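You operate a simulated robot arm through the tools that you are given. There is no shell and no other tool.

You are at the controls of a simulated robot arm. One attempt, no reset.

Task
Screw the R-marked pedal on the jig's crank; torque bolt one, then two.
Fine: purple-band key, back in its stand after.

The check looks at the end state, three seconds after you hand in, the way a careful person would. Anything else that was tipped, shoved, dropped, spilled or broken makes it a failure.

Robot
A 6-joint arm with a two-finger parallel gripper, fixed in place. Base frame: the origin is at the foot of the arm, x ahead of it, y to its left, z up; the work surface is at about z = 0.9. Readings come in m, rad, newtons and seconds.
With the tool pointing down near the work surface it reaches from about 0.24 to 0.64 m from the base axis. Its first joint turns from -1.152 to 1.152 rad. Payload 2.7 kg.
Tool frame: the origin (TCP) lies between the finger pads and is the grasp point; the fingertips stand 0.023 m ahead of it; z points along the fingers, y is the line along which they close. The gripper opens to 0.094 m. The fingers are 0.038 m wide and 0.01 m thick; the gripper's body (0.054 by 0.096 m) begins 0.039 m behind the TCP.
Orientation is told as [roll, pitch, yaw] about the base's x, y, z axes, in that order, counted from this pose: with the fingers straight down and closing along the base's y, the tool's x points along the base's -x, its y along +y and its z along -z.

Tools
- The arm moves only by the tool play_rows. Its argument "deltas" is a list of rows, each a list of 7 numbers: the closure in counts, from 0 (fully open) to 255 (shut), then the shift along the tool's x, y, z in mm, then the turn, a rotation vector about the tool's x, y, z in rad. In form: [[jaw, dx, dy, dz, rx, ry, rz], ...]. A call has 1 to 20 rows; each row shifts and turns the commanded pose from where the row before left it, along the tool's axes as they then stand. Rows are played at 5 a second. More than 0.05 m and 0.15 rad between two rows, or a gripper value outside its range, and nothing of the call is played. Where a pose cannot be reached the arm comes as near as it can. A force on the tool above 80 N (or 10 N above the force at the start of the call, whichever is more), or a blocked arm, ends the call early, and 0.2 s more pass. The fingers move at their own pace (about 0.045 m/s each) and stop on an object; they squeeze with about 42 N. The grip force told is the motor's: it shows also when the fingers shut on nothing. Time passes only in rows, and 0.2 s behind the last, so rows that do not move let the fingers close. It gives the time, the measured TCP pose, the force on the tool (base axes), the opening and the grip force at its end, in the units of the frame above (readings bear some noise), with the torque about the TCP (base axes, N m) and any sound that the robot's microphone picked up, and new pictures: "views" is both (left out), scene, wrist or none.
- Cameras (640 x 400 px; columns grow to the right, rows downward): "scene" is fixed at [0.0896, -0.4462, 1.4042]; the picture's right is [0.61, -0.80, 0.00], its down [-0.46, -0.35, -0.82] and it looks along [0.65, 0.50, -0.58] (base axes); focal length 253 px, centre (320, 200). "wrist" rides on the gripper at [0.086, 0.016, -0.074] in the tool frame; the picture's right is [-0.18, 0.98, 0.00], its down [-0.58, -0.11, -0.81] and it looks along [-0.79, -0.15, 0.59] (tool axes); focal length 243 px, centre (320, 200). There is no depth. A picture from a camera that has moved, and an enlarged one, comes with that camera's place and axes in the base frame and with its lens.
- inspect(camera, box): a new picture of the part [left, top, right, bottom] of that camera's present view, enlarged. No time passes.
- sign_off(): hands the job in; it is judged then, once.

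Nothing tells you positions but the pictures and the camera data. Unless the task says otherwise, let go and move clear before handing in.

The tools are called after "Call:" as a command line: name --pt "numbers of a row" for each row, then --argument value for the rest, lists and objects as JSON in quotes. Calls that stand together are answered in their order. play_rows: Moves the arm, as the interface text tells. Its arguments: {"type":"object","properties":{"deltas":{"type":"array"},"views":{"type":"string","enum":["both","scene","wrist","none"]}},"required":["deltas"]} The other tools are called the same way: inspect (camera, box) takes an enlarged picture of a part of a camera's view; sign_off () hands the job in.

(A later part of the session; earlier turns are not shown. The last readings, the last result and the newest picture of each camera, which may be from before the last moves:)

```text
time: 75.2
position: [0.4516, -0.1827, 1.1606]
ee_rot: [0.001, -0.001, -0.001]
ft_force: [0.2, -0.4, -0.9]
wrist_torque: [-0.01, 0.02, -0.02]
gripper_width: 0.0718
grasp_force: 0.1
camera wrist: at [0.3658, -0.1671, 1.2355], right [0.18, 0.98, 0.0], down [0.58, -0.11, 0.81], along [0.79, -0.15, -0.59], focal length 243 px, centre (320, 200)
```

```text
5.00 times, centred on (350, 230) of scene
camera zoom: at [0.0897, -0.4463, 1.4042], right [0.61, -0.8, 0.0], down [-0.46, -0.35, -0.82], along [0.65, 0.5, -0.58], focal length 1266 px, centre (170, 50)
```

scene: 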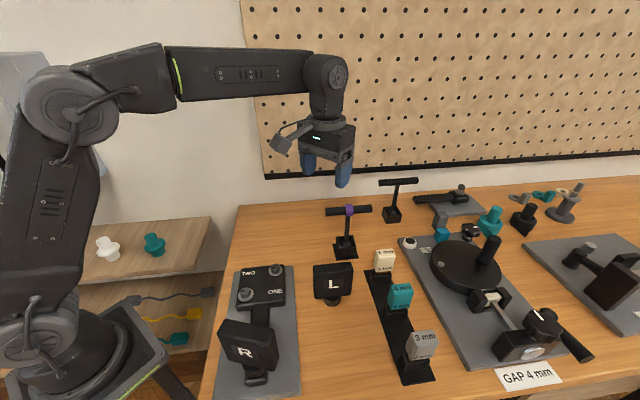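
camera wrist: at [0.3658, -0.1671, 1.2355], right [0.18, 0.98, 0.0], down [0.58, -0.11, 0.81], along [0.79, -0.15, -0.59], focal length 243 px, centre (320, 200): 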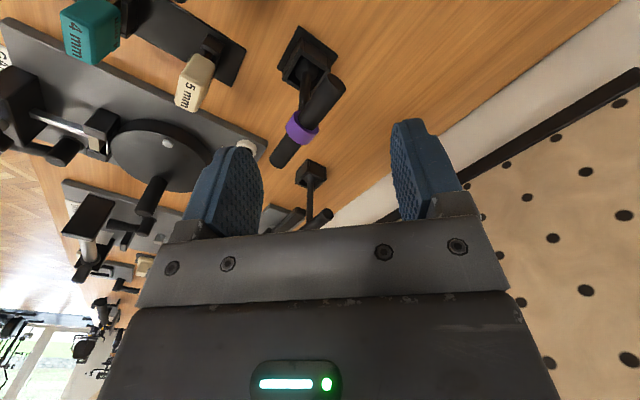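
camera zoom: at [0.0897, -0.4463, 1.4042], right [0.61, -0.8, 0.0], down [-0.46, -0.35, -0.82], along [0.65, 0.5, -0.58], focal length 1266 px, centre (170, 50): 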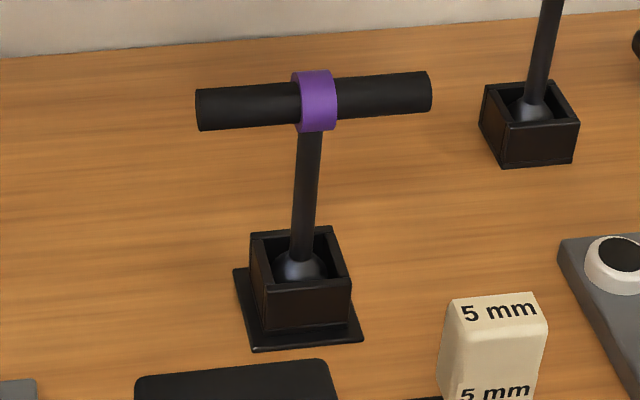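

The purple key's handle centre is near (0.512, -0.2115, 1.035), with the bar along -45°. I'll grip it with yaw ≈2.356 so nearly all the wrist's clockwise travel is available.

Call:
play_rows --pt "60 -30 -14 0 0 0 0" --pt "60 -30.5 -14.5 0 0 0 0" --pt "60 0 0 0 0 0 -0.14725" --pt "60 0 0 0 0 0 -0.14725" --pt "60 0 0 0 0 0 -0.14725" --pt "60 0 0 0 0 0 -0.14725" --pt "60 0 0 0 0 0 -0.14725" --pt "60 0 0 0 0 0 -0.14725" --pt "60 0 0 0 0 0 -0.14725" --pt "60 0 0 0 0 0 -0.14725" --pt "60 0 0 0 0 0 -0.14725" --pt "60 0 0 0 0 0 -0.14725" --pt "60 0 0 0 0 0 -0.14725" --pt "60 0 0 0 0 0 -0.14725" --pt "60 0 0 0 0 0 -0.14725" --pt "60 0 0 0 0 0 -0.14725" --pt "60 0 0 0 0 0 -0.14725" --pt "60 0 0 0 0 0 -0.14725" --pt "60 0 0 0 0 0 0" --views "both"

Call:
inspect --camera "wrist" --box '[230, 0, 410, 150]'

```text
time: 79.2
position: [0.5135, -0.2115, 1.1607]
ee_rot: [0.001, 0.0, 2.359]
ft_force: [-0.5, 0.5, 0.0]
wrist_torque: [0.01, 0.03, 0.0]
gripper_width: 0.0717
grasp_force: 0.0
camera wrist: at [0.5631, -0.2831, 1.2349], right [-0.82, -0.57, 0.0], down [-0.34, 0.49, 0.81], along [-0.46, 0.66, -0.59], focal length 243 px, centre (320, 200)
```

scene: 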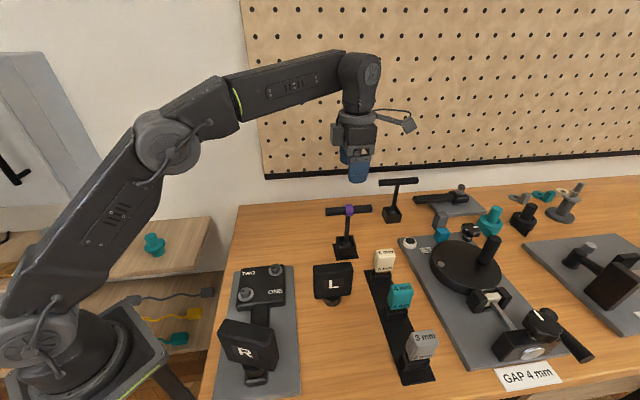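
wrist: 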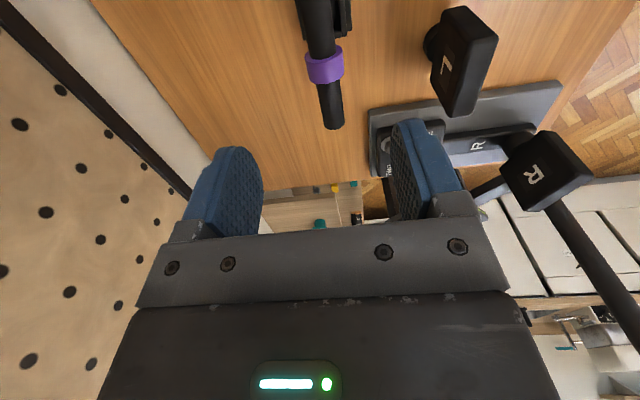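

```text
2.67 times, centred on (320, 75) of wrist
camera zoom: at [0.5631, -0.2831, 1.2349], right [-0.82, -0.57, 0.0], down [-0.34, 0.49, 0.81], along [-0.46, 0.66, -0.59], focal length 647 px, centre (320, 533)
```

zoom: 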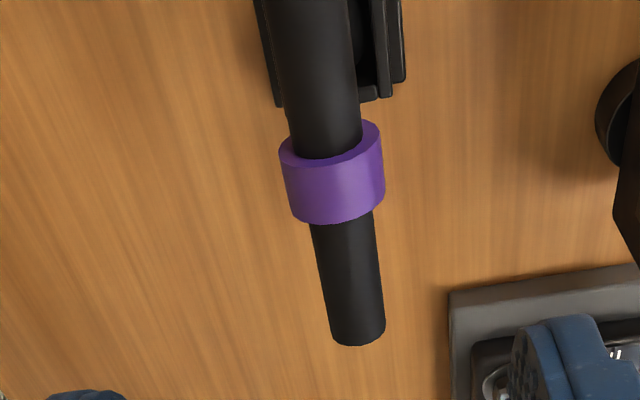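

Call:
play_rows --pt "60 -2 2 35 0 0 0" --pt "60 0 0 35 0 0 0" --pt "60 0 0 0 0 0 0" --views "wrist"

Call:
inspect --camera "wrist" --box '[170, 50, 470, 240]'

Call:
inspect --camera "scene" --box '[310, 170, 390, 270]'

```text
time: 80.0
position: [0.5098, -0.211, 1.0896]
ee_rot: [0.001, -0.001, 2.356]
ft_force: [-0.7, -0.4, -0.8]
wrist_torque: [-0.01, 0.0, -0.01]
gripper_width: 0.0718
grasp_force: 0.1
camera wrist: at [0.5593, -0.2832, 1.1633], right [-0.83, -0.56, 0.0], down [-0.33, 0.49, 0.81], along [-0.46, 0.67, -0.59], focal length 243 px, centre (320, 200)
```

wrist: 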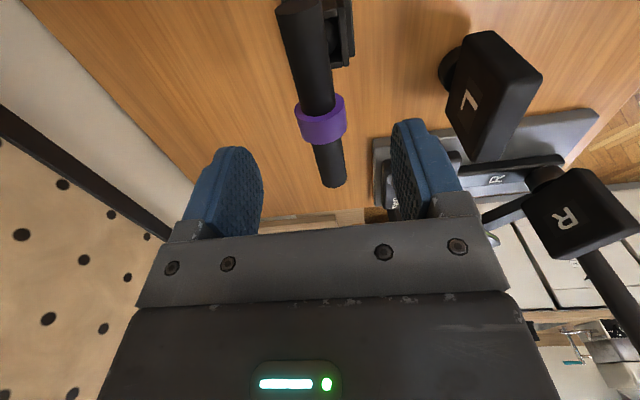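

```text
2.11 times, centred on (320, 145) of wrist
camera zoom: at [0.5593, -0.2832, 1.1633], right [-0.83, -0.56, 0.0], down [-0.33, 0.49, 0.81], along [-0.46, 0.67, -0.59], focal length 511 px, centre (320, 316)
```

zoom: 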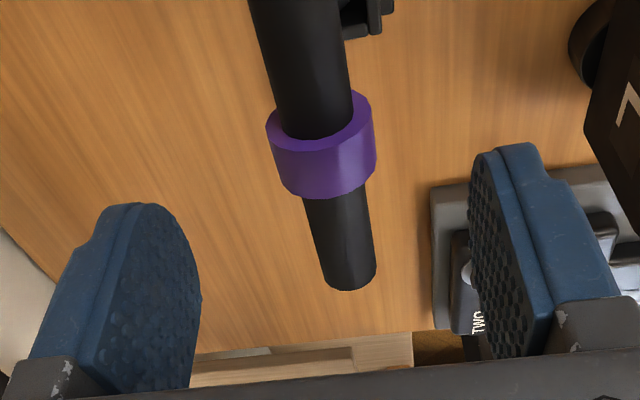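

```text
4.00 times, centred on (350, 220) of scene
camera zoom: at [0.0896, -0.4462, 1.4042], right [0.61, -0.8, 0.0], down [-0.46, -0.35, -0.82], along [0.65, 0.5, -0.58], focal length 1013 px, centre (200, 120)
```

zoom: 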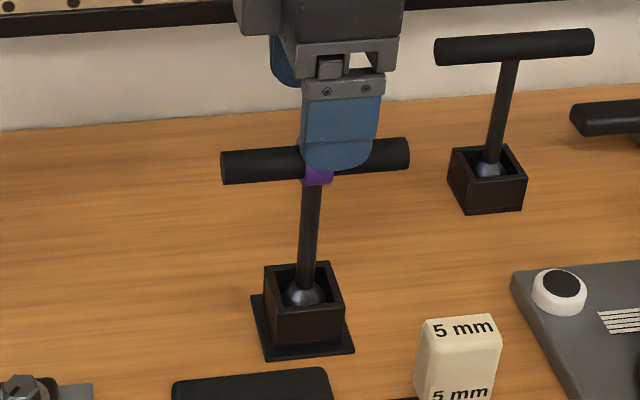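

Call:
play_rows --pt "60 -3 0 20 0 0 0" --pt "60 0 0 20 0 0 0" --pt "60 0 0 14 0 0 0" --pt "60 0 0 0 0 0 0" --views "wrist"

Call:
inspect --camera "wrist" --box '[170, 80, 470, 270]'

Call:
inspect --camera "scene" --box '[310, 170, 390, 270]'

```text
time: 81.0
position: [0.5077, -0.2068, 1.0346]
ee_rot: [-0.001, -0.002, 2.358]
ft_force: [0.3, -0.1, -0.1]
wrist_torque: [0.0, 0.0, -0.03]
gripper_width: 0.0718
grasp_force: 0.1
camera wrist: at [0.5575, -0.2801, 1.1095], right [-0.83, -0.56, 0.0], down [-0.33, 0.49, 0.81], along [-0.46, 0.67, -0.59], focal length 243 px, centre (320, 200)
```

wrist: 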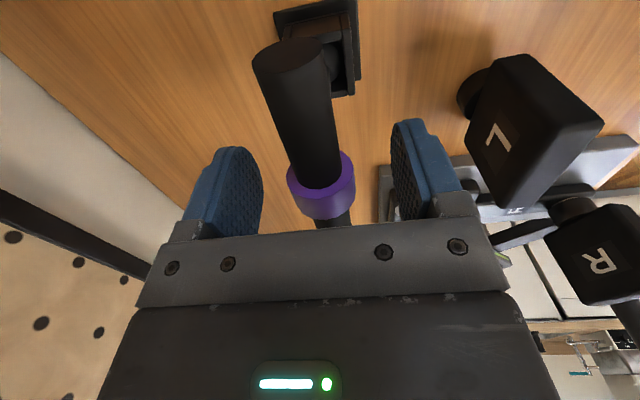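

```text
2.11 times, centred on (320, 175) of wrist
camera zoom: at [0.5575, -0.2801, 1.1095], right [-0.83, -0.56, 0.0], down [-0.33, 0.49, 0.81], along [-0.46, 0.67, -0.59], focal length 511 px, centre (320, 253)
```

zoom: 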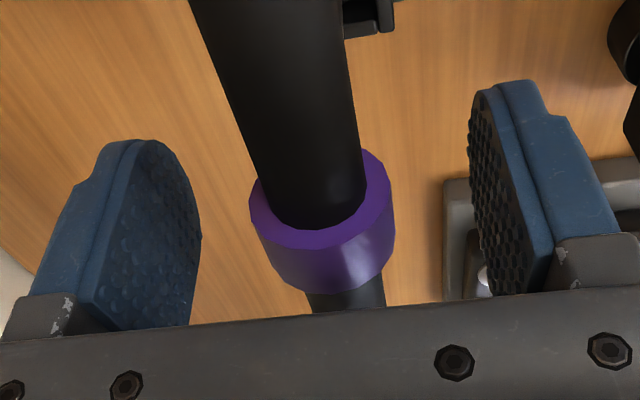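

```text
4.00 times, centred on (350, 220) of scene
camera zoom: at [0.0896, -0.4462, 1.4042], right [0.61, -0.8, 0.0], down [-0.46, -0.35, -0.82], along [0.65, 0.5, -0.58], focal length 1013 px, centre (200, 120)
```

zoom: 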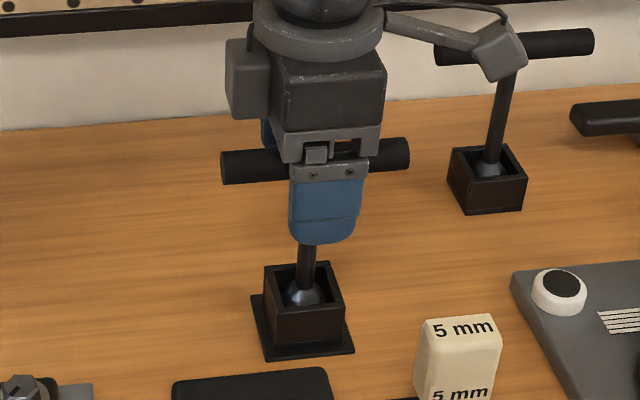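

The band is now centred between the pads. Closing the grip.

Call:
play_rows --pt "255 0 0 0 0 0 0" --pt "255 0 0 0 0 0 0" --pt "255 0 0 0 0 0 0" --pt "255 0 0 0 0 0 0" --pt "255 0 0 0 0 0 0" --views "wrist"

```text
time: 82.2
position: [0.5077, -0.208, 1.0352]
ee_rot: [-0.001, 0.0, 2.355]
ft_force: [-0.2, 0.4, 1.2]
wrist_torque: [0.0, -0.04, -0.01]
gripper_width: 0.0242
grasp_force: 41.6
camera wrist: at [0.5575, -0.2801, 1.1099], right [-0.83, -0.56, 0.0], down [-0.33, 0.49, 0.81], along [-0.46, 0.67, -0.59], focal length 243 px, centre (320, 200)
```

wrist: 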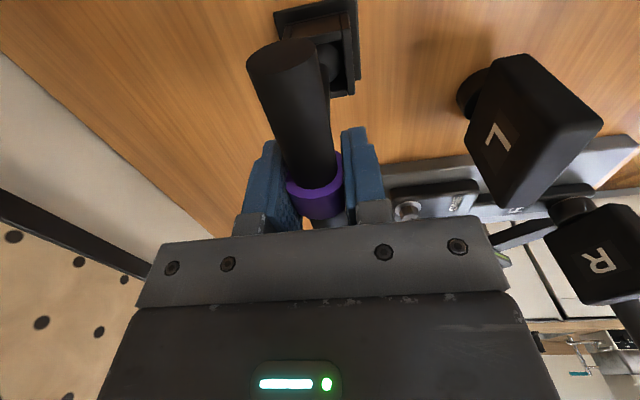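

Gripped. Lifting straight up out of the stand.

Call:
play_rows --pt "255 0 0 -5 0 0 0" --pt "255 0 0 -10 0 0 0" --pt "255 0 0 -15 0 0 0" --pt "255 0 0 -25 0 0 0" --pt "255 0 0 -30 0 0 0" --pt "255 0 0 -30 0 0 0" --pt "255 0 0 -25 0 0 0" --pt "255 0 0 0 0 0 0" --views "both"

Call:
inspect --camera "scene" --box '[310, 130, 410, 270]'

Call:
inspect --camera "wrist" --box '[240, 0, 440, 240]'

```text
time: 84.0
position: [0.5072, -0.2077, 1.1765]
ee_rot: [0.0, 0.0, 2.356]
ft_force: [-0.3, 0.7, -2.1]
wrist_torque: [0.01, 0.0, 0.02]
gripper_width: 0.0239
grasp_force: 42.1
camera wrist: at [0.5577, -0.2798, 1.2498], right [-0.83, -0.56, 0.0], down [-0.33, 0.49, 0.81], along [-0.46, 0.67, -0.59], focal length 243 px, centre (320, 200)
```

scene: 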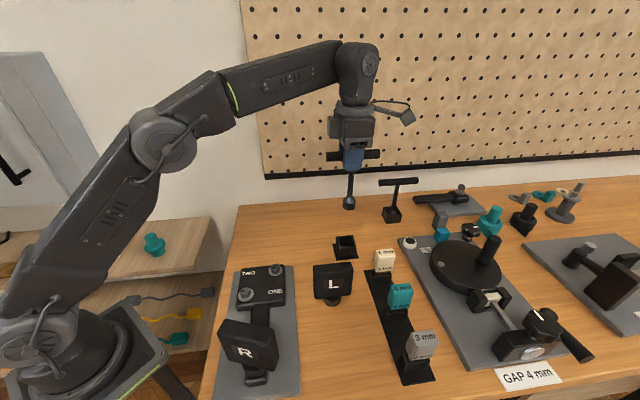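
wrist: 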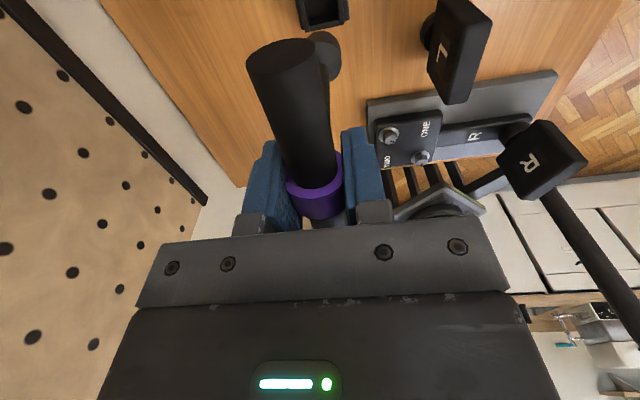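

```text
2.86 times, centred on (360, 200) of scene
camera zoom: at [0.0897, -0.4463, 1.4042], right [0.61, -0.8, 0.0], down [-0.46, -0.35, -0.82], along [0.65, 0.5, -0.58], focal length 724 px, centre (206, 200)
```

zoom: 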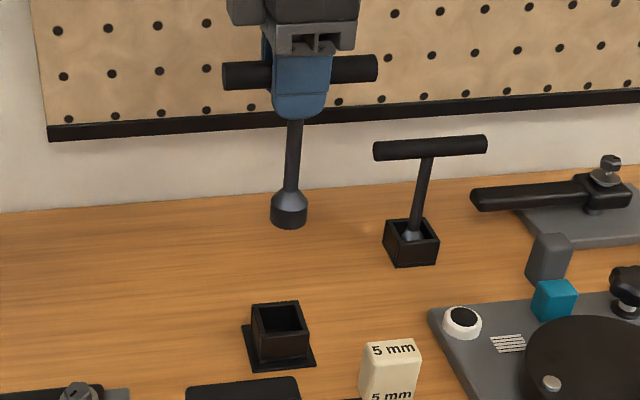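

```text
1.67 times, centred on (340, 120) of wrist
camera zoom: at [0.5577, -0.2798, 1.2498], right [-0.83, -0.56, 0.0], down [-0.33, 0.49, 0.81], along [-0.46, 0.67, -0.59], focal length 404 px, centre (287, 333)
```

zoom: 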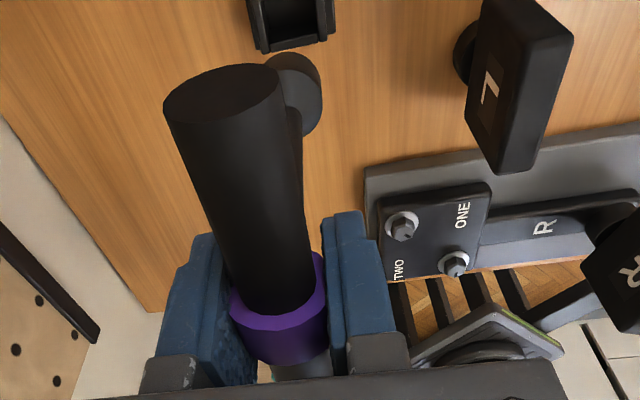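

The key hangs straight, with its socket tip about 133 mm below the TCP. Now I'll carry it over to bolt ONE.

Call:
play_rows --pt "255 -29.5 16.4 0 0 0 0" --pt "255 -29.5 16.4 0 0 0 0" --pt "255 -29.5 16.4 0 0 0 0" --pt "255 -29.5 16.4 0 0 0 0" --pt "255 -29.5 16.4 0 0 0 0" --pt "255 -29.5 16.4 0 0 0 0" --pt "255 -29.5 16.4 0 0 0 0" --pt "255 -29.2 16.4 0 0 0 0" --pt "255 0 0 30 0 0 0" --pt "255 0 0 20 0 0 0" --pt "255 0 0 10 0 0 0" --pt "255 0 0 0 0 0 0" --views "both"

Call:
inspect --camera "scene" --box '[220, 230, 300, 310]'

Call:
inspect --camera "wrist" --box '[230, 0, 410, 150]'

```text
time: 86.6
position: [0.2479, -0.1336, 1.1166]
ee_rot: [0.0, 0.0, 2.357]
ft_force: [0.4, -0.4, -1.5]
wrist_torque: [0.01, 0.02, -0.01]
gripper_width: 0.0241
grasp_force: 42.0
camera wrist: at [0.298, -0.2063, 1.1909], right [-0.83, -0.56, 0.0], down [-0.33, 0.49, 0.81], along [-0.46, 0.67, -0.59], focal length 243 px, centre (320, 200)
```

scene: 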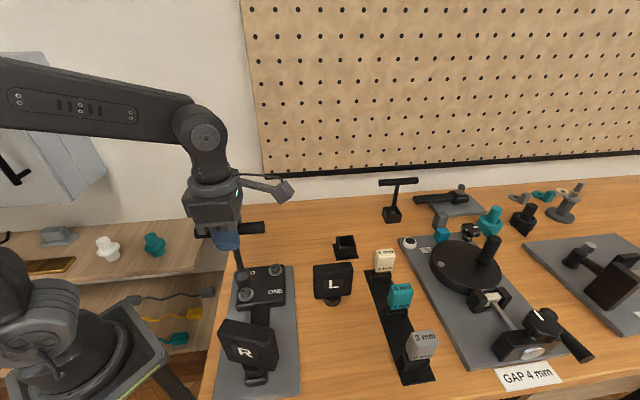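
wrist: 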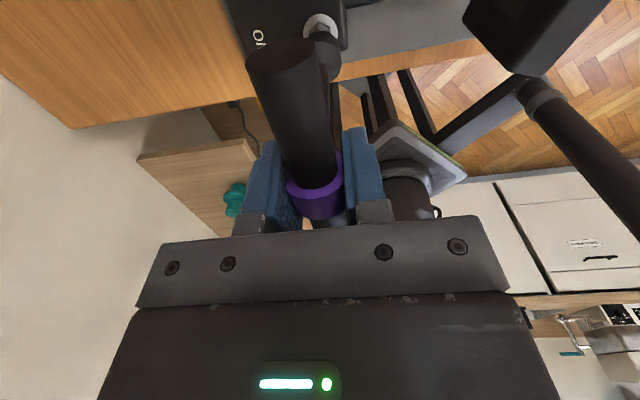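

```text
5.00 times, centred on (260, 270) of scene
camera zoom: at [0.0896, -0.4462, 1.4042], right [0.61, -0.8, 0.0], down [-0.46, -0.35, -0.82], along [0.65, 0.5, -0.58], focal length 1266 px, centre (620, -150)
```

zoom: 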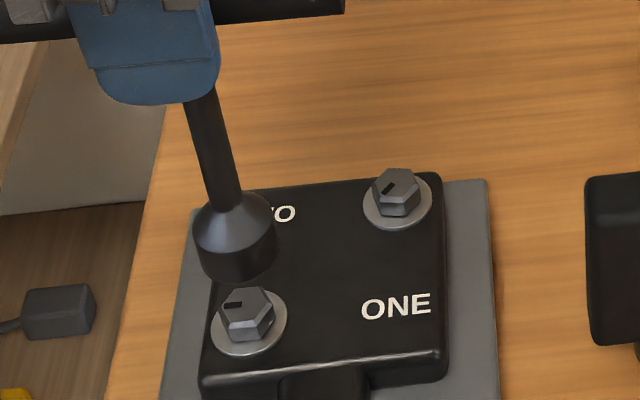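

```text
2.67 times, centred on (320, 75) of wrist
camera zoom: at [0.298, -0.2063, 1.1909], right [-0.83, -0.56, 0.0], down [-0.33, 0.49, 0.81], along [-0.46, 0.67, -0.59], focal length 647 px, centre (320, 533)
```

zoom: 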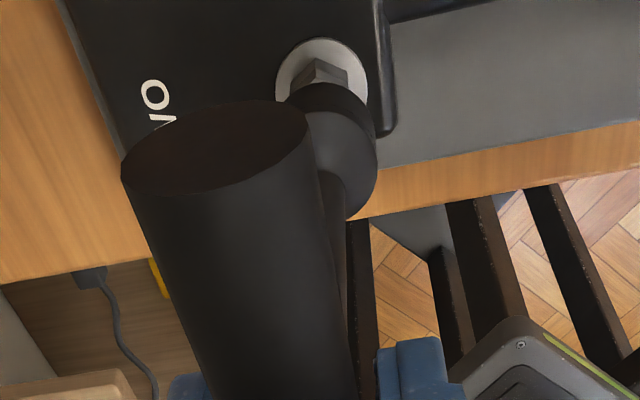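

Call:
inspect --camera "scene" --box '[230, 264, 270, 304]'

Call:
inspect --camera "wrist" --box '[290, 0, 360, 70]'

```text
10.00 times, centred on (250, 284) of scene
camera zoom: at [0.0896, -0.4462, 1.4042], right [0.61, -0.8, 0.0], down [-0.46, -0.35, -0.82], along [0.65, 0.5, -0.58], focal length 2532 px, centre (1020, -640)
```

zoom: 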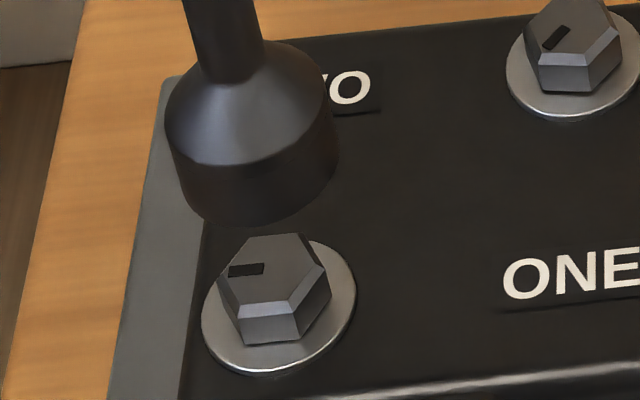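

```text
5.71 times, centred on (325, 35) of wrist
camera zoom: at [0.298, -0.2063, 1.1909], right [-0.83, -0.56, 0.0], down [-0.33, 0.49, 0.81], along [-0.46, 0.67, -0.59], focal length 1386 px, centre (291, 1143)
```

zoom: 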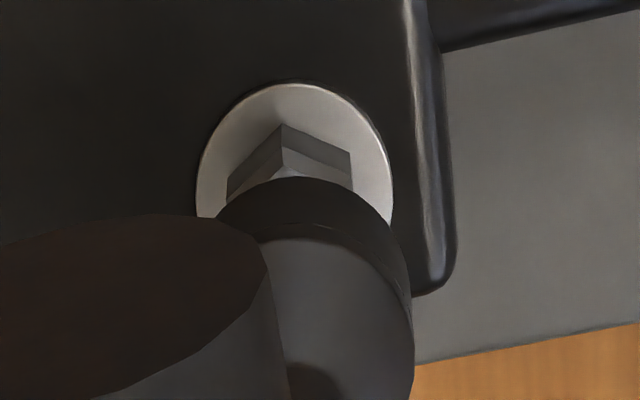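

The socket looks about 3.5 mm too far along tool +x compared with the bolt. I'll shift, lower a little and re-check.

Call:
play_rows --pt "255 -3.5 0.3 0 0 0 0" --pt "255 0 0 10 0 0 0" --pt "255 0 0 10 0 0 0" --pt "255 0 0 0 0 0 0" --views "none"

Call:
inspect --camera "scene" --box '[230, 264, 270, 304]'

Call:
inspect --camera "wrist" --box '[290, 0, 360, 70]'

```text
time: 87.6
position: [0.2448, -0.1315, 1.0966]
ee_rot: [-0.002, 0.0, 2.355]
ft_force: [0.2, -0.6, -0.7]
wrist_torque: [-0.01, 0.03, -0.01]
gripper_width: 0.0241
grasp_force: 41.5
```

```text
10.00 times, centred on (250, 284) of scene
camera zoom: at [0.0896, -0.4463, 1.4042], right [0.61, -0.8, 0.0], down [-0.46, -0.35, -0.82], along [0.65, 0.5, -0.58], focal length 2532 px, centre (1020, -640)
```

zoom: 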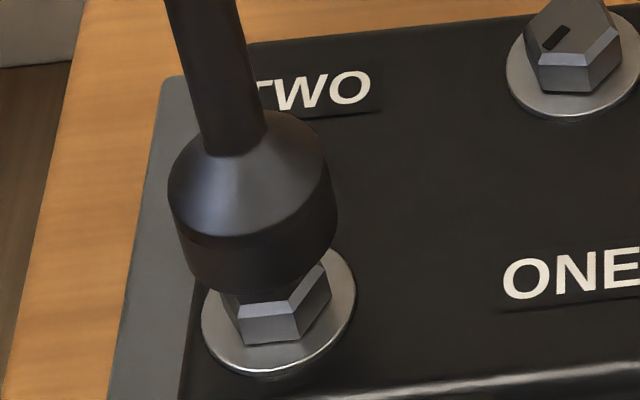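

```text
5.71 times, centred on (325, 35) of wrist
camera zoom: at [0.2955, -0.2043, 1.1708], right [-0.83, -0.56, 0.0], down [-0.33, 0.49, 0.81], along [-0.46, 0.67, -0.59], focal length 1386 px, centre (291, 1143)
```

zoom: 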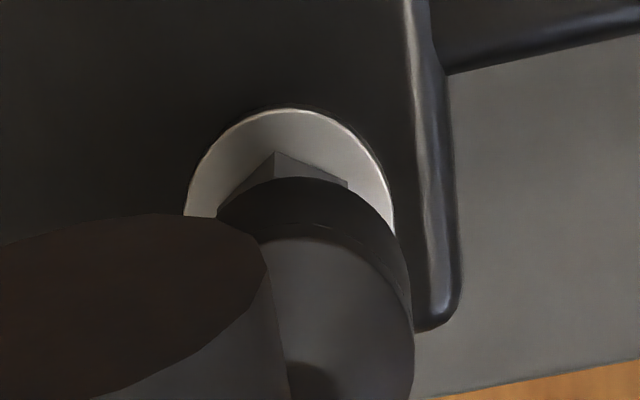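

Socket and bolt now line up in both views. Lowering until contact.

Call:
play_rows --pt "255 0 0 5 0 0 0" --pt "255 0 0 4 0 0 0" --pt "255 0 0 2 0 0 0" --pt "255 0 0 2 0 0 0" --pt "255 0 0 2 0 0 0" --pt "255 0 0 0 0 0 0" --views "none"

Call:
inspect --camera "scene" --box '[230, 264, 270, 304]'

```text
time: 89.0
position: [0.2456, -0.1317, 1.081]
ee_rot: [0.0, 0.001, 2.358]
ft_force: [-2.9, 1.5, 8.2]
wrist_torque: [0.22, 0.23, 0.02]
gripper_width: 0.024
grasp_force: 41.9
```

```text
10.00 times, centred on (250, 284) of scene
camera zoom: at [0.0895, -0.4462, 1.4042], right [0.61, -0.8, 0.0], down [-0.46, -0.35, -0.82], along [0.65, 0.5, -0.58], focal length 2532 px, centre (1020, -640)
```

zoom: 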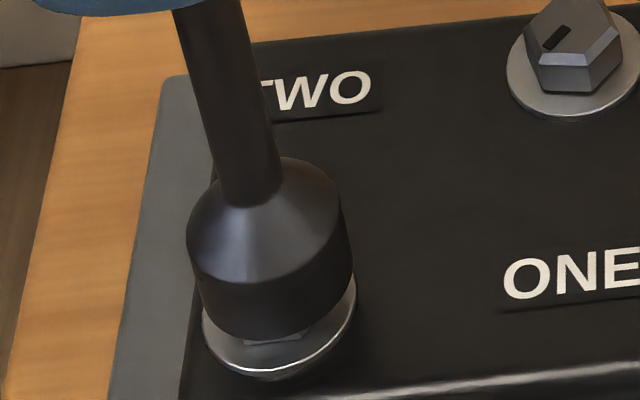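

The socket rests on the hex head at about 10 N. I'll turn slowly until the hex lines up and it drops on.

Call:
play_rows --pt "255 0 0 0 0 0 0.06" --pt "255 0 0 0 0 0 0.06" --pt "255 0 0 0 0 0 0.06" --pt "255 0 0 0 0 0 0.06" --views "none"

```text
time: 90.0
position: [0.2471, -0.1327, 1.0807]
ee_rot: [0.0, 0.001, 2.116]
ft_force: [-2.3, 0.7, 14.2]
wrist_torque: [0.19, 0.05, 0.02]
gripper_width: 0.0236
grasp_force: 41.2
```

Call:
play_rows --pt "255 0 0 0 0 0 0.06" --pt "255 0 0 0 0 0 0.06" --pt "255 0 0 0 0 0 0.06" --pt "255 0 0 0 0 0 0.06" --views "none"

```text
time: 91.0
position: [0.2458, -0.1326, 1.0823]
ee_rot: [0.0, 0.003, 1.875]
ft_force: [0.7, -0.8, 15.1]
wrist_torque: [0.0, -0.25, 0.0]
gripper_width: 0.0239
grasp_force: 42.3
```

Call:
inspect --camera "scene" --box '[220, 230, 290, 300]'

Call:
inspect --camera "wrist" --box '[240, 0, 400, 150]'

```text
5.71 times, centred on (255, 265) of scene
camera zoom: at [0.0895, -0.4462, 1.4042], right [0.61, -0.8, 0.0], down [-0.46, -0.35, -0.82], along [0.65, 0.5, -0.58], focal length 1447 px, centre (691, -171)
```

zoom: 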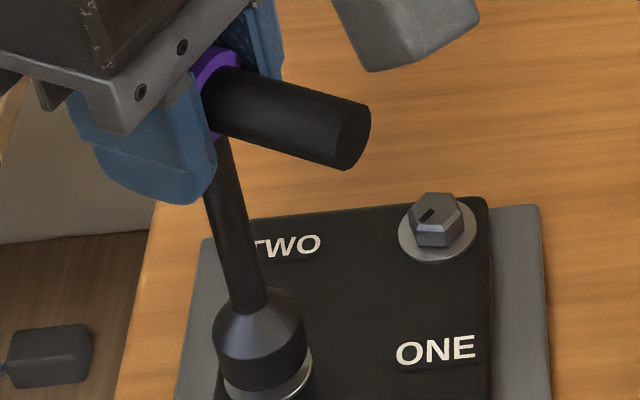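

```text
2.67 times, centred on (320, 75) of wrist
camera zoom: at [0.2569, -0.2196, 1.1559], right [-0.99, -0.12, 0.0], down [-0.07, 0.59, 0.81], along [-0.09, 0.8, -0.59], focal length 647 px, centre (320, 533)
```

zoom: 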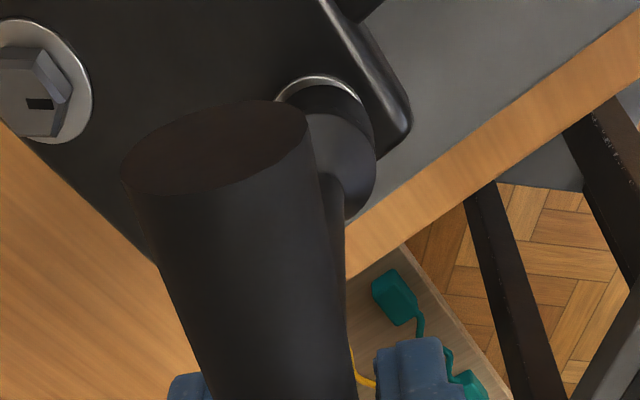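

The wrist view confirms the key's axis sits about 4.4 mm along tool +x from the TCP. I'll put the socket back over the bolt and turn about the key's own axis from here on.

Call:
play_rows --pt "255 0 0 -1 0 0 0" --pt "255 -0.5 -2.05 0 0 0 0" --pt "255 0 0 1 0 0 0" --pt "255 0 0 0 0 0 0" --views "none"

Call:
inspect --camera "scene" --box '[230, 264, 270, 304]'

Call:
inspect --camera "wrist" --box '[290, 0, 360, 70]'

```text
time: 92.0
position: [0.2483, -0.1314, 1.0819]
ee_rot: [0.002, -0.002, 1.877]
ft_force: [-1.1, 0.4, -1.5]
wrist_torque: [0.13, -0.02, 0.05]
gripper_width: 0.0239
grasp_force: 42.1
```

```text
10.00 times, centred on (250, 284) of scene
camera zoom: at [0.0896, -0.4462, 1.4042], right [0.61, -0.8, 0.0], down [-0.46, -0.35, -0.82], along [0.65, 0.5, -0.58], focal length 2532 px, centre (1020, -640)
```

zoom: 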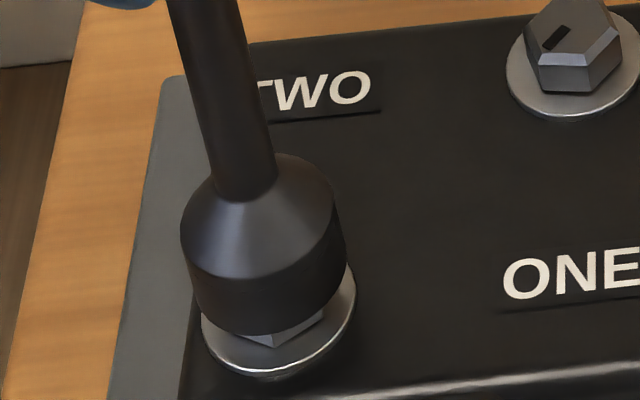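

```text
5.71 times, centred on (325, 35) of wrist
camera zoom: at [0.2589, -0.2179, 1.1553], right [-0.99, -0.12, 0.0], down [-0.07, 0.59, 0.81], along [-0.1, 0.8, -0.59], focal length 1386 px, centre (291, 1143)
```

zoom: 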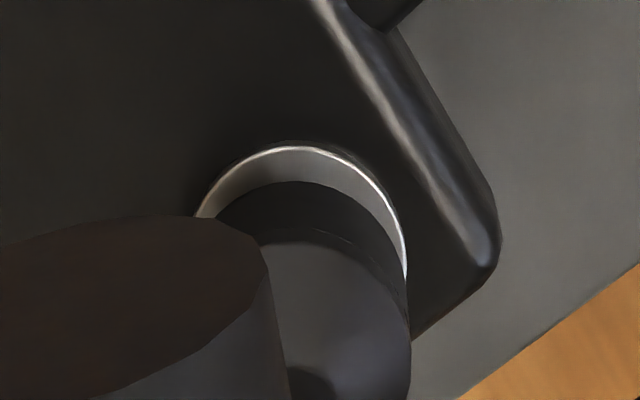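

Call:
play_rows --pt "255 0 1.1 0 0 0 0" --pt "255 0 0 0.7 0 0 0" --pt "255 0 0 0 0 0 0" --views "none"

```text
time: 92.8
position: [0.2473, -0.1323, 1.0816]
ee_rot: [-0.001, 0.0, 1.876]
ft_force: [-0.5, 1.6, 5.2]
wrist_torque: [0.23, 0.02, -0.01]
gripper_width: 0.024
grasp_force: 41.5
```

Call:
play_rows --pt "255 0.02 -0.264 0 0 0 0.06" --pt "255 0.02 -0.264 0 0 0 0.06" --pt "255 0.02 -0.264 0 0 0 0.06" --pt "255 0.02 -0.264 0 0 0 0.06" --views "none"

```text
time: 93.8
position: [0.2478, -0.1324, 1.0815]
ee_rot: [-0.001, 0.0, 1.635]
ft_force: [-2.0, -4.6, 11.7]
wrist_torque: [-0.43, 0.19, 0.0]
gripper_width: 0.0237
grasp_force: 42.4
```

Call:
play_rows --pt "255 0.02 -0.264 0 0 0 0.06" --pt "255 0.02 -0.264 0 0 0 0.06" --pt "255 0.02 -0.264 0 0 0 0.06" --pt "255 0.02 -0.264 0 0 0 0.06" --views "none"

```text
time: 94.8
position: [0.2496, -0.1317, 1.081]
ee_rot: [0.0, 0.0, 1.394]
ft_force: [-1.2, -0.1, 18.5]
wrist_torque: [-0.06, 0.06, 0.0]
gripper_width: 0.0238
grasp_force: 41.9
```

Call:
play_rows --pt "255 0.02 -0.264 0 0 0 0.06" --pt "255 0.02 -0.264 0 0 0 0.06" --pt "255 0.02 -0.264 0 0 0 0.06" --pt "255 0.02 -0.264 0 0 0 0.06" --views "none"

Call:
inspect --camera "scene" --box '[230, 264, 270, 304]'

Call:
inspect --camera "wrist" --box '[290, 0, 360, 70]'

```text
time: 95.8
position: [0.2509, -0.1308, 1.0793]
ee_rot: [-0.002, -0.002, 1.153]
ft_force: [2.8, -0.5, 14.3]
wrist_torque: [-0.1, -0.3, 0.01]
gripper_width: 0.0238
grasp_force: 42.2
```

```text
10.00 times, centred on (250, 284) of scene
camera zoom: at [0.0896, -0.4462, 1.4042], right [0.61, -0.8, 0.0], down [-0.46, -0.35, -0.82], along [0.65, 0.5, -0.58], focal length 2532 px, centre (1020, -640)
```

zoom: 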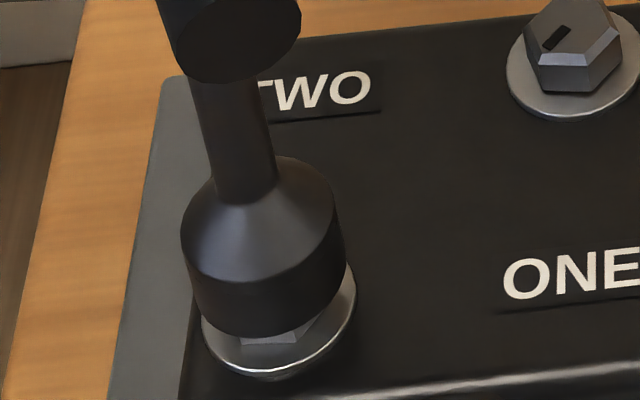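

```text
5.71 times, centred on (325, 35) of wrist
camera zoom: at [0.2014, -0.204, 1.1541], right [-0.82, 0.57, 0.0], down [0.33, 0.49, 0.81], along [0.46, 0.66, -0.59], focal length 1386 px, centre (291, 1143)
```

zoom: 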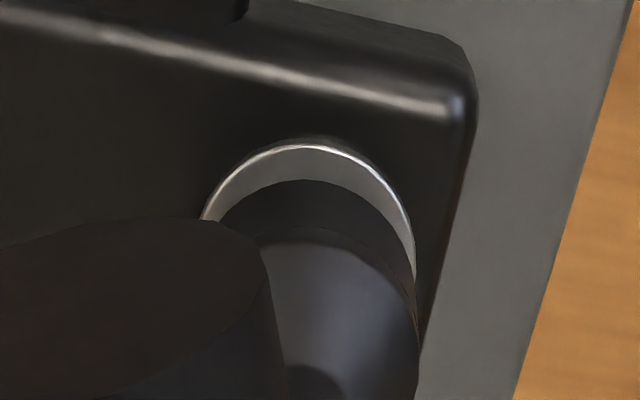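

The bolt is being dragged round by friction instead of the socket indexing onto it. I'll lift off, step the key's angle in the air, and press again to probe for the hex.

Call:
play_rows --pt "255 0 0 -2.5 0 0 0" --pt "255 0.043 1.5 0 0 0 -0.14" --pt "255 0 0 2 0 0 0" --pt "255 0 0 0.5 0 0 0" --pt "255 0 0 0 0 0 0" --views "none"

```text
time: 97.0
position: [0.2487, -0.1317, 1.0825]
ee_rot: [0.0, 0.001, 1.295]
ft_force: [-2.5, 2.7, 12.2]
wrist_torque: [0.27, 0.25, 0.02]
gripper_width: 0.0239
grasp_force: 42.0
```

Call:
play_rows --pt "255 0 0 -2.5 0 0 0" --pt "255 0.043 0.614 0 0 0 -0.14" --pt "255 0 0 2 0 0 0" --pt "255 0 0 0.5 0 0 0" --pt "255 0 0 0 0 0 0" --views "none"

Call:
play_rows --pt "255 0 0 -2.5 0 0 0" --pt "255 0.043 0.614 0 0 0 -0.14" --pt "255 0 0 2 0 0 0" --pt "255 0 0 0.5 0 0 0" --pt "255 0 0 0 0 0 0" --views "none"

Call:
play_rows --pt "255 0 0 -2.5 0 0 0" --pt "255 0.043 0.614 0 0 0 -0.14" --pt "255 0 0 2 0 0 0" --pt "255 0 0 0.5 0 0 0" --pt "255 0 0 0 0 0 0" --views "none"

```text
time: 98.2
position: [0.2487, -0.1303, 1.0817]
ee_rot: [-0.002, 0.003, 1.436]
ft_force: [-1.5, -0.4, 9.7]
wrist_torque: [-0.15, 0.24, -0.05]
gripper_width: 0.024
grasp_force: 41.8
```

```text
time: 99.4
position: [0.2484, -0.1312, 1.0817]
ee_rot: [-0.001, 0.002, 1.577]
ft_force: [-3.0, 3.3, 15.5]
wrist_torque: [0.19, 0.27, 0.01]
gripper_width: 0.0241
grasp_force: 42.1
```

```text
time: 100.6
position: [0.2477, -0.1314, 1.0805]
ee_rot: [-0.002, 0.001, 1.716]
ft_force: [-2.2, 2.5, 11.9]
wrist_torque: [0.35, 0.14, 0.0]
gripper_width: 0.0237
grasp_force: 42.2
```

Call:
play_rows --pt "255 0 0 -2.5 0 0 0" --pt "255 0.043 0.614 0 0 0 -0.14" --pt "255 0 0 2 0 0 0" --pt "255 0 0 0.5 0 0 0" --pt "255 0 0 0 0 0 0" --views "none"

Call:
play_rows --pt "255 0 0 -2.5 0 0 0" --pt "255 0.043 0.614 0 0 0 -0.14" --pt "255 0 0 2 0 0 0" --pt "255 0 0 0.5 0 0 0" --pt "255 0 0 0 0 0 0" --views "none"

Call:
play_rows --pt "255 0 0 -2.5 0 0 0" --pt "255 0.043 0.614 0 0 0 -0.14" --pt "255 0 0 2 0 0 0" --pt "255 0 0 0.5 0 0 0" --pt "255 0 0 0 0 0 0" --views "none"

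Call:
inspect --camera "scene" --box '[230, 264, 270, 304]'

Call:
inspect --camera "wrist" --box '[290, 0, 360, 70]'

```text
time: 101.8
position: [0.2474, -0.1304, 1.0807]
ee_rot: [-0.001, 0.0, 1.855]
ft_force: [-1.1, 0.1, 2.4]
wrist_torque: [0.0, 0.0, -0.01]
gripper_width: 0.0237
grasp_force: 42.0
```

```text
time: 103.0
position: [0.247, -0.1314, 1.0805]
ee_rot: [-0.003, 0.002, 1.996]
ft_force: [-3.8, 1.8, 14.7]
wrist_torque: [0.21, 0.25, 0.01]
gripper_width: 0.0239
grasp_force: 42.1
```

```text
time: 104.2
position: [0.2461, -0.1325, 1.0807]
ee_rot: [0.0, 0.003, 2.133]
ft_force: [-4.2, 3.0, 13.4]
wrist_torque: [0.41, 0.28, 0.02]
gripper_width: 0.0238
grasp_force: 42.2
```

```text
10.00 times, centred on (250, 284) of scene
camera zoom: at [0.0894, -0.4461, 1.4043], right [0.61, -0.8, 0.0], down [-0.46, -0.35, -0.82], along [0.65, 0.5, -0.58], focal length 2532 px, centre (1020, -640)
```

zoom: 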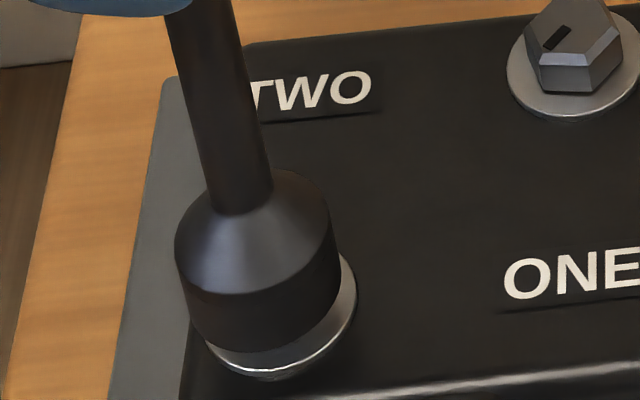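

```text
5.71 times, centred on (325, 35) of wrist
camera zoom: at [0.2785, -0.2135, 1.1557], right [-0.93, -0.37, 0.0], down [-0.22, 0.55, 0.81], along [-0.3, 0.75, -0.59], focal length 1386 px, centre (291, 1143)
```

zoom: 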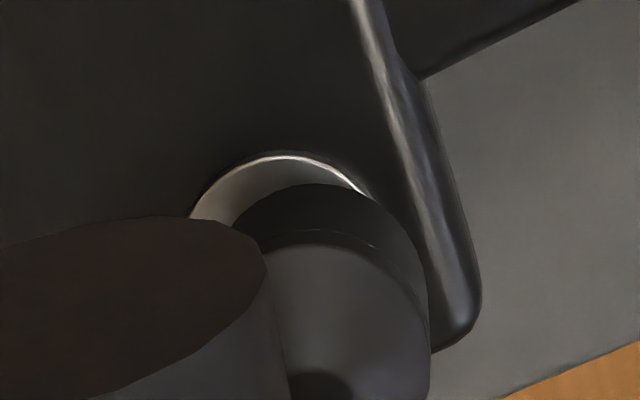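

At yaw ≈1.855 the contact force was much lower, possibly because the hex began to fit. I'll go back to that angle and press further.

Call:
play_rows --pt "255 0 0 -2.5 0 0 0" --pt "255 0.043 -0.614 0 0 0 0.14" --pt "255 0.043 -0.614 0 0 0 0.14" --pt "255 0 0 2 0 0 0" --pt "255 0 0 0.5 0 0 0" --pt "255 0 0 0 0 0 0" --views "none"

Call:
inspect --camera "wrist" --box '[290, 0, 360, 70]'

Call:
inspect --camera "scene" --box '[230, 264, 270, 304]'

```text
time: 105.6
position: [0.247, -0.1326, 1.0815]
ee_rot: [-0.002, 0.003, 1.855]
ft_force: [-2.8, 2.0, 14.0]
wrist_torque: [0.28, 0.23, 0.04]
gripper_width: 0.0241
grasp_force: 41.8
```

```text
5.71 times, centred on (325, 35) of wrist
camera zoom: at [0.2554, -0.2186, 1.1557], right [-1.0, -0.1, 0.0], down [-0.06, 0.59, 0.81], along [-0.08, 0.8, -0.59], focal length 1386 px, centre (291, 1143)
```

zoom: 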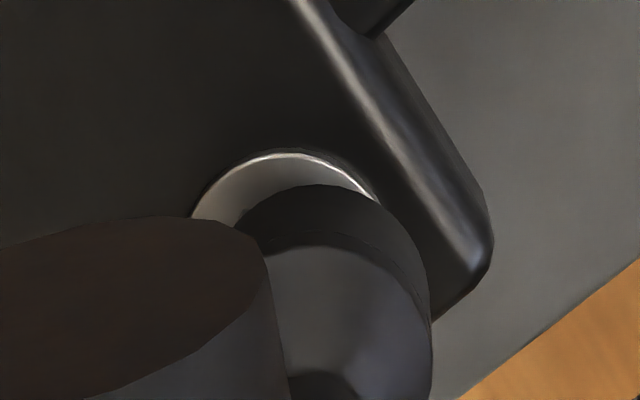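

```text
10.00 times, centred on (250, 284) of scene
camera zoom: at [0.0894, -0.4461, 1.4042], right [0.61, -0.8, 0.0], down [-0.46, -0.35, -0.82], along [0.65, 0.5, -0.58], focal length 2532 px, centre (1020, -640)
```

zoom: 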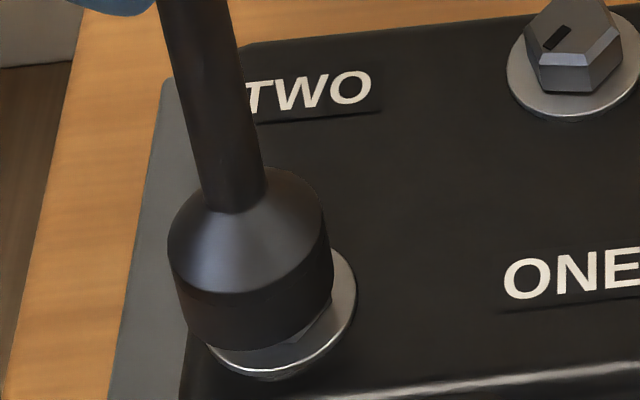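

The key has swung slightly about its bar (about 2.5 mm at the tip along tool y). I'll lift, compensate for that and press again.

Call:
play_rows --pt "255 0 0 -3 0 0 0" --pt "255 0.6 -2.2 0 0 0 0" --pt "255 0 0 2 0 0 0" --pt "255 0 0 1 0 0 0" --pt "255 0 0 0 0 0 0" --views "none"

Call:
inspect --camera "wrist" --box '[290, 0, 360, 70]'

Call:
inspect --camera "scene" --box '[230, 264, 270, 304]'

```text
time: 106.8
position: [0.2491, -0.1316, 1.082]
ee_rot: [0.001, 0.003, 1.855]
ft_force: [-0.4, -1.1, 4.8]
wrist_torque: [-0.06, 0.08, -0.02]
gripper_width: 0.0238
grasp_force: 41.8
```

```text
5.71 times, centred on (325, 35) of wrist
camera zoom: at [0.2582, -0.218, 1.1556], right [-1.0, -0.1, 0.0], down [-0.06, 0.59, 0.81], along [-0.08, 0.8, -0.59], focal length 1386 px, centre (291, 1143)
```

zoom: 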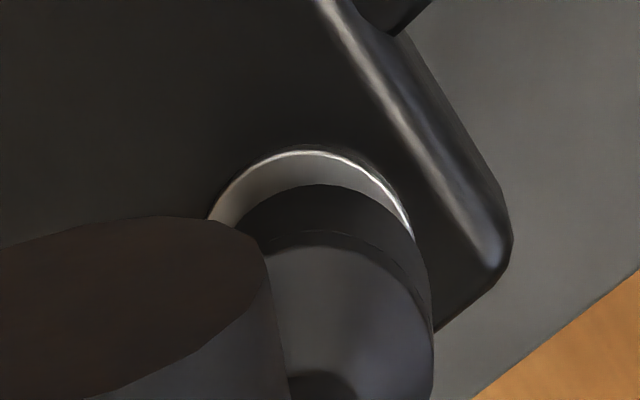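

```text
10.00 times, centred on (250, 284) of scene
camera zoom: at [0.0896, -0.4462, 1.4042], right [0.61, -0.8, 0.0], down [-0.46, -0.35, -0.82], along [0.65, 0.5, -0.58], focal length 2532 px, centre (1020, -640)
```

zoom: 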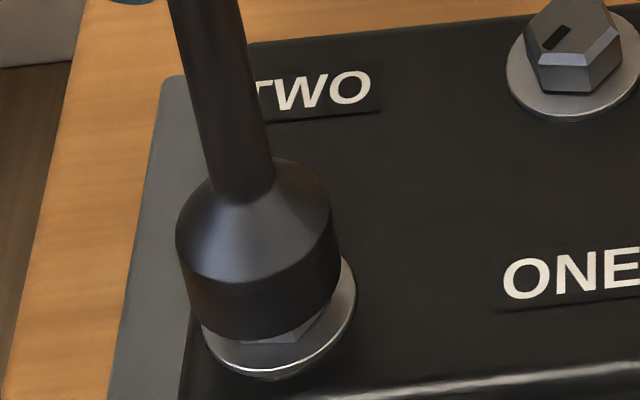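

Call:
play_rows --pt "255 0 0 -3 0 0 0" --pt "255 1.4 -0.59 0 0 0 0.14" --pt "255 0 0 2 0 0 0" --pt "255 0 0 1 0 0 0" --pt "255 0 0 0 0 0 0" --views "none"

Call:
play_rows --pt "255 0 0 -3 0 0 0" --pt "255 0.43 -0.59 0 0 0 0.14" --pt "255 0 0 2 0 0 0" --pt "255 0 0 1 0 0 0" --pt "255 0 0 0 0 0 0" --views "none"

Call:
inspect --camera "scene" --box '[230, 264, 270, 304]'

Call:
inspect --camera "wrist" --box '[290, 0, 360, 70]'

```text
time: 108.0
position: [0.2496, -0.1307, 1.0808]
ee_rot: [0.0, 0.0, 1.716]
ft_force: [0.4, -0.1, 0.3]
wrist_torque: [0.08, -0.14, 0.0]
gripper_width: 0.0237
grasp_force: 41.9
```

```text
time: 109.2
position: [0.2513, -0.1338, 1.0807]
ee_rot: [-0.001, 0.0, 1.576]
ft_force: [0.2, 1.7, 2.8]
wrist_torque: [0.19, 0.02, -0.03]
gripper_width: 0.0238
grasp_force: 41.8
```

```text
10.00 times, centred on (250, 284) of scene
camera zoom: at [0.0896, -0.4462, 1.4042], right [0.61, -0.8, 0.0], down [-0.46, -0.35, -0.82], along [0.65, 0.5, -0.58], focal length 2532 px, centre (1020, -640)
```

zoom: 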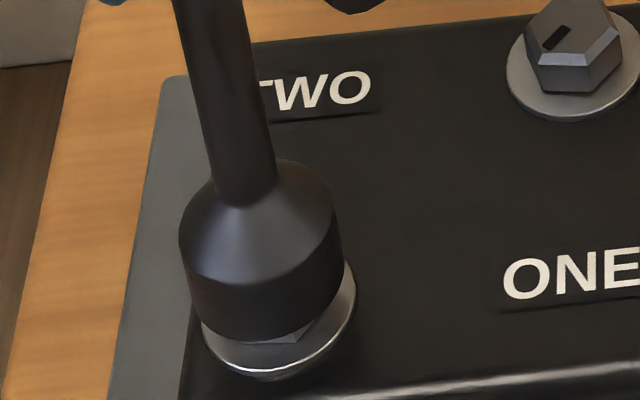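

```text
5.71 times, centred on (325, 35) of wrist
camera zoom: at [0.2347, -0.2189, 1.1556], right [-0.98, 0.18, 0.0], down [0.11, 0.58, 0.81], along [0.15, 0.79, -0.59], focal length 1386 px, centre (291, 1143)
```

zoom: 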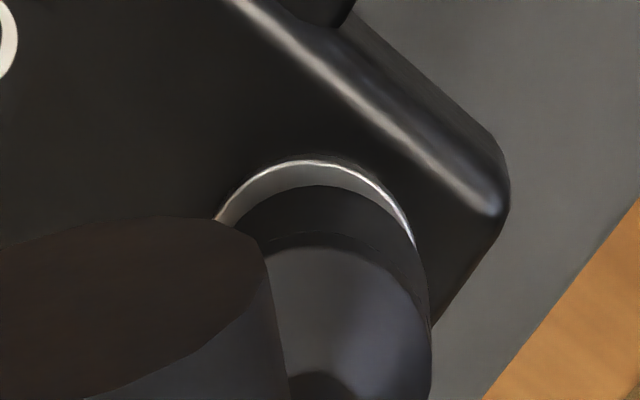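

Call:
play_rows --pt "255 0 0 1 0 0 0" --pt "255 0 0 0 0 0 0" --views "none"

```text
time: 109.8
position: [0.2507, -0.1325, 1.082]
ee_rot: [-0.003, 0.003, 1.578]
ft_force: [-2.2, 3.3, 19.2]
wrist_torque: [0.4, 0.19, 0.03]
gripper_width: 0.0238
grasp_force: 41.7
```

The key is only resting on top of the hex. I'll lift away to see exactly how the bolt's hex is turned.

Call:
play_rows --pt "255 0 0 -10 0 0 0" --pt "255 0 0 -20 0 0 0" --pt "255 0 -25 -20 0 0 0" --pt "255 0 -30 0 0 0 0" --pt "255 0 0 0 0 0 0" --views "wrist"

Call:
inspect --camera "wrist" --box '[330, 0, 430, 90]'

Call:
inspect --camera "scene" --box '[230, 264, 270, 304]'

```text
time: 111.0
position: [0.3066, -0.1328, 1.1301]
ee_rot: [0.0, 0.001, 1.576]
ft_force: [0.8, 0.3, -1.9]
wrist_torque: [0.02, -0.02, -0.02]
gripper_width: 0.0242
grasp_force: 42.2
camera wrist: at [0.2906, -0.2187, 1.2048], right [-0.98, 0.18, 0.0], down [0.11, 0.58, 0.81], along [0.14, 0.79, -0.59], focal length 243 px, centre (320, 200)
```

wrist: 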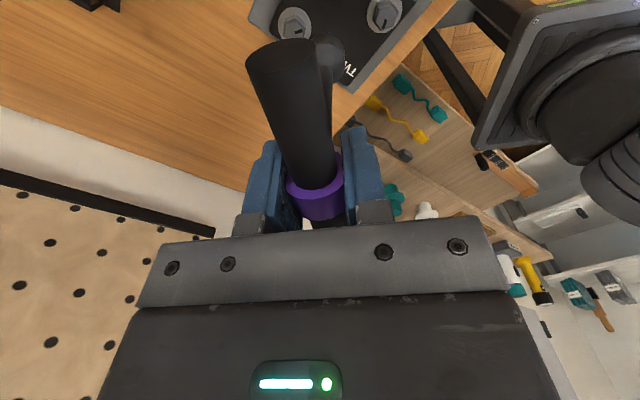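

```text
4.44 times, centred on (380, 45) of wrist
camera zoom: at [0.2906, -0.2187, 1.2048], right [-0.98, 0.18, 0.0], down [0.11, 0.58, 0.81], along [0.14, 0.79, -0.59], focal length 1078 px, centre (53, 889)
```

zoom: 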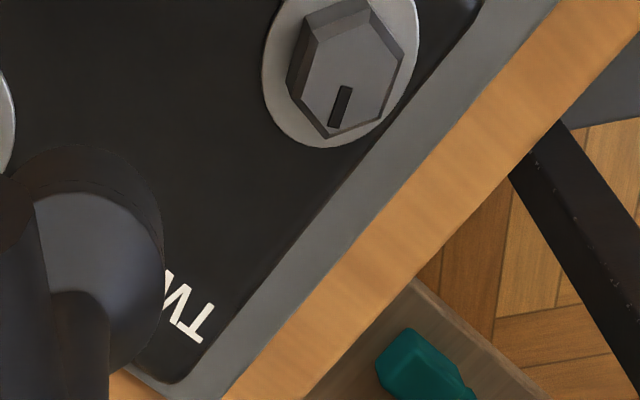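

```text
10.00 times, centred on (250, 284) of scene
camera zoom: at [0.0897, -0.4462, 1.4042], right [0.61, -0.8, 0.0], down [-0.46, -0.35, -0.82], along [0.65, 0.5, -0.58], focal length 2532 px, centre (1020, -640)
```

zoom: 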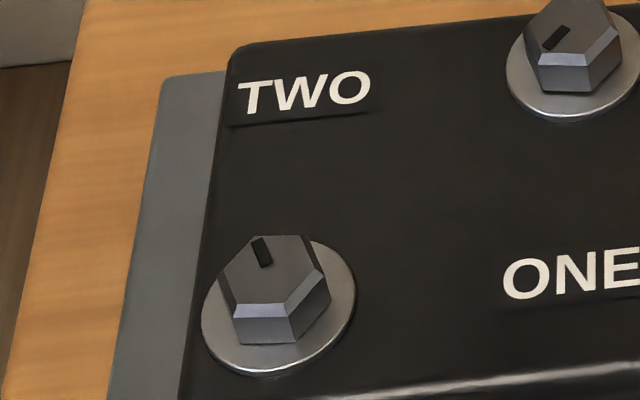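

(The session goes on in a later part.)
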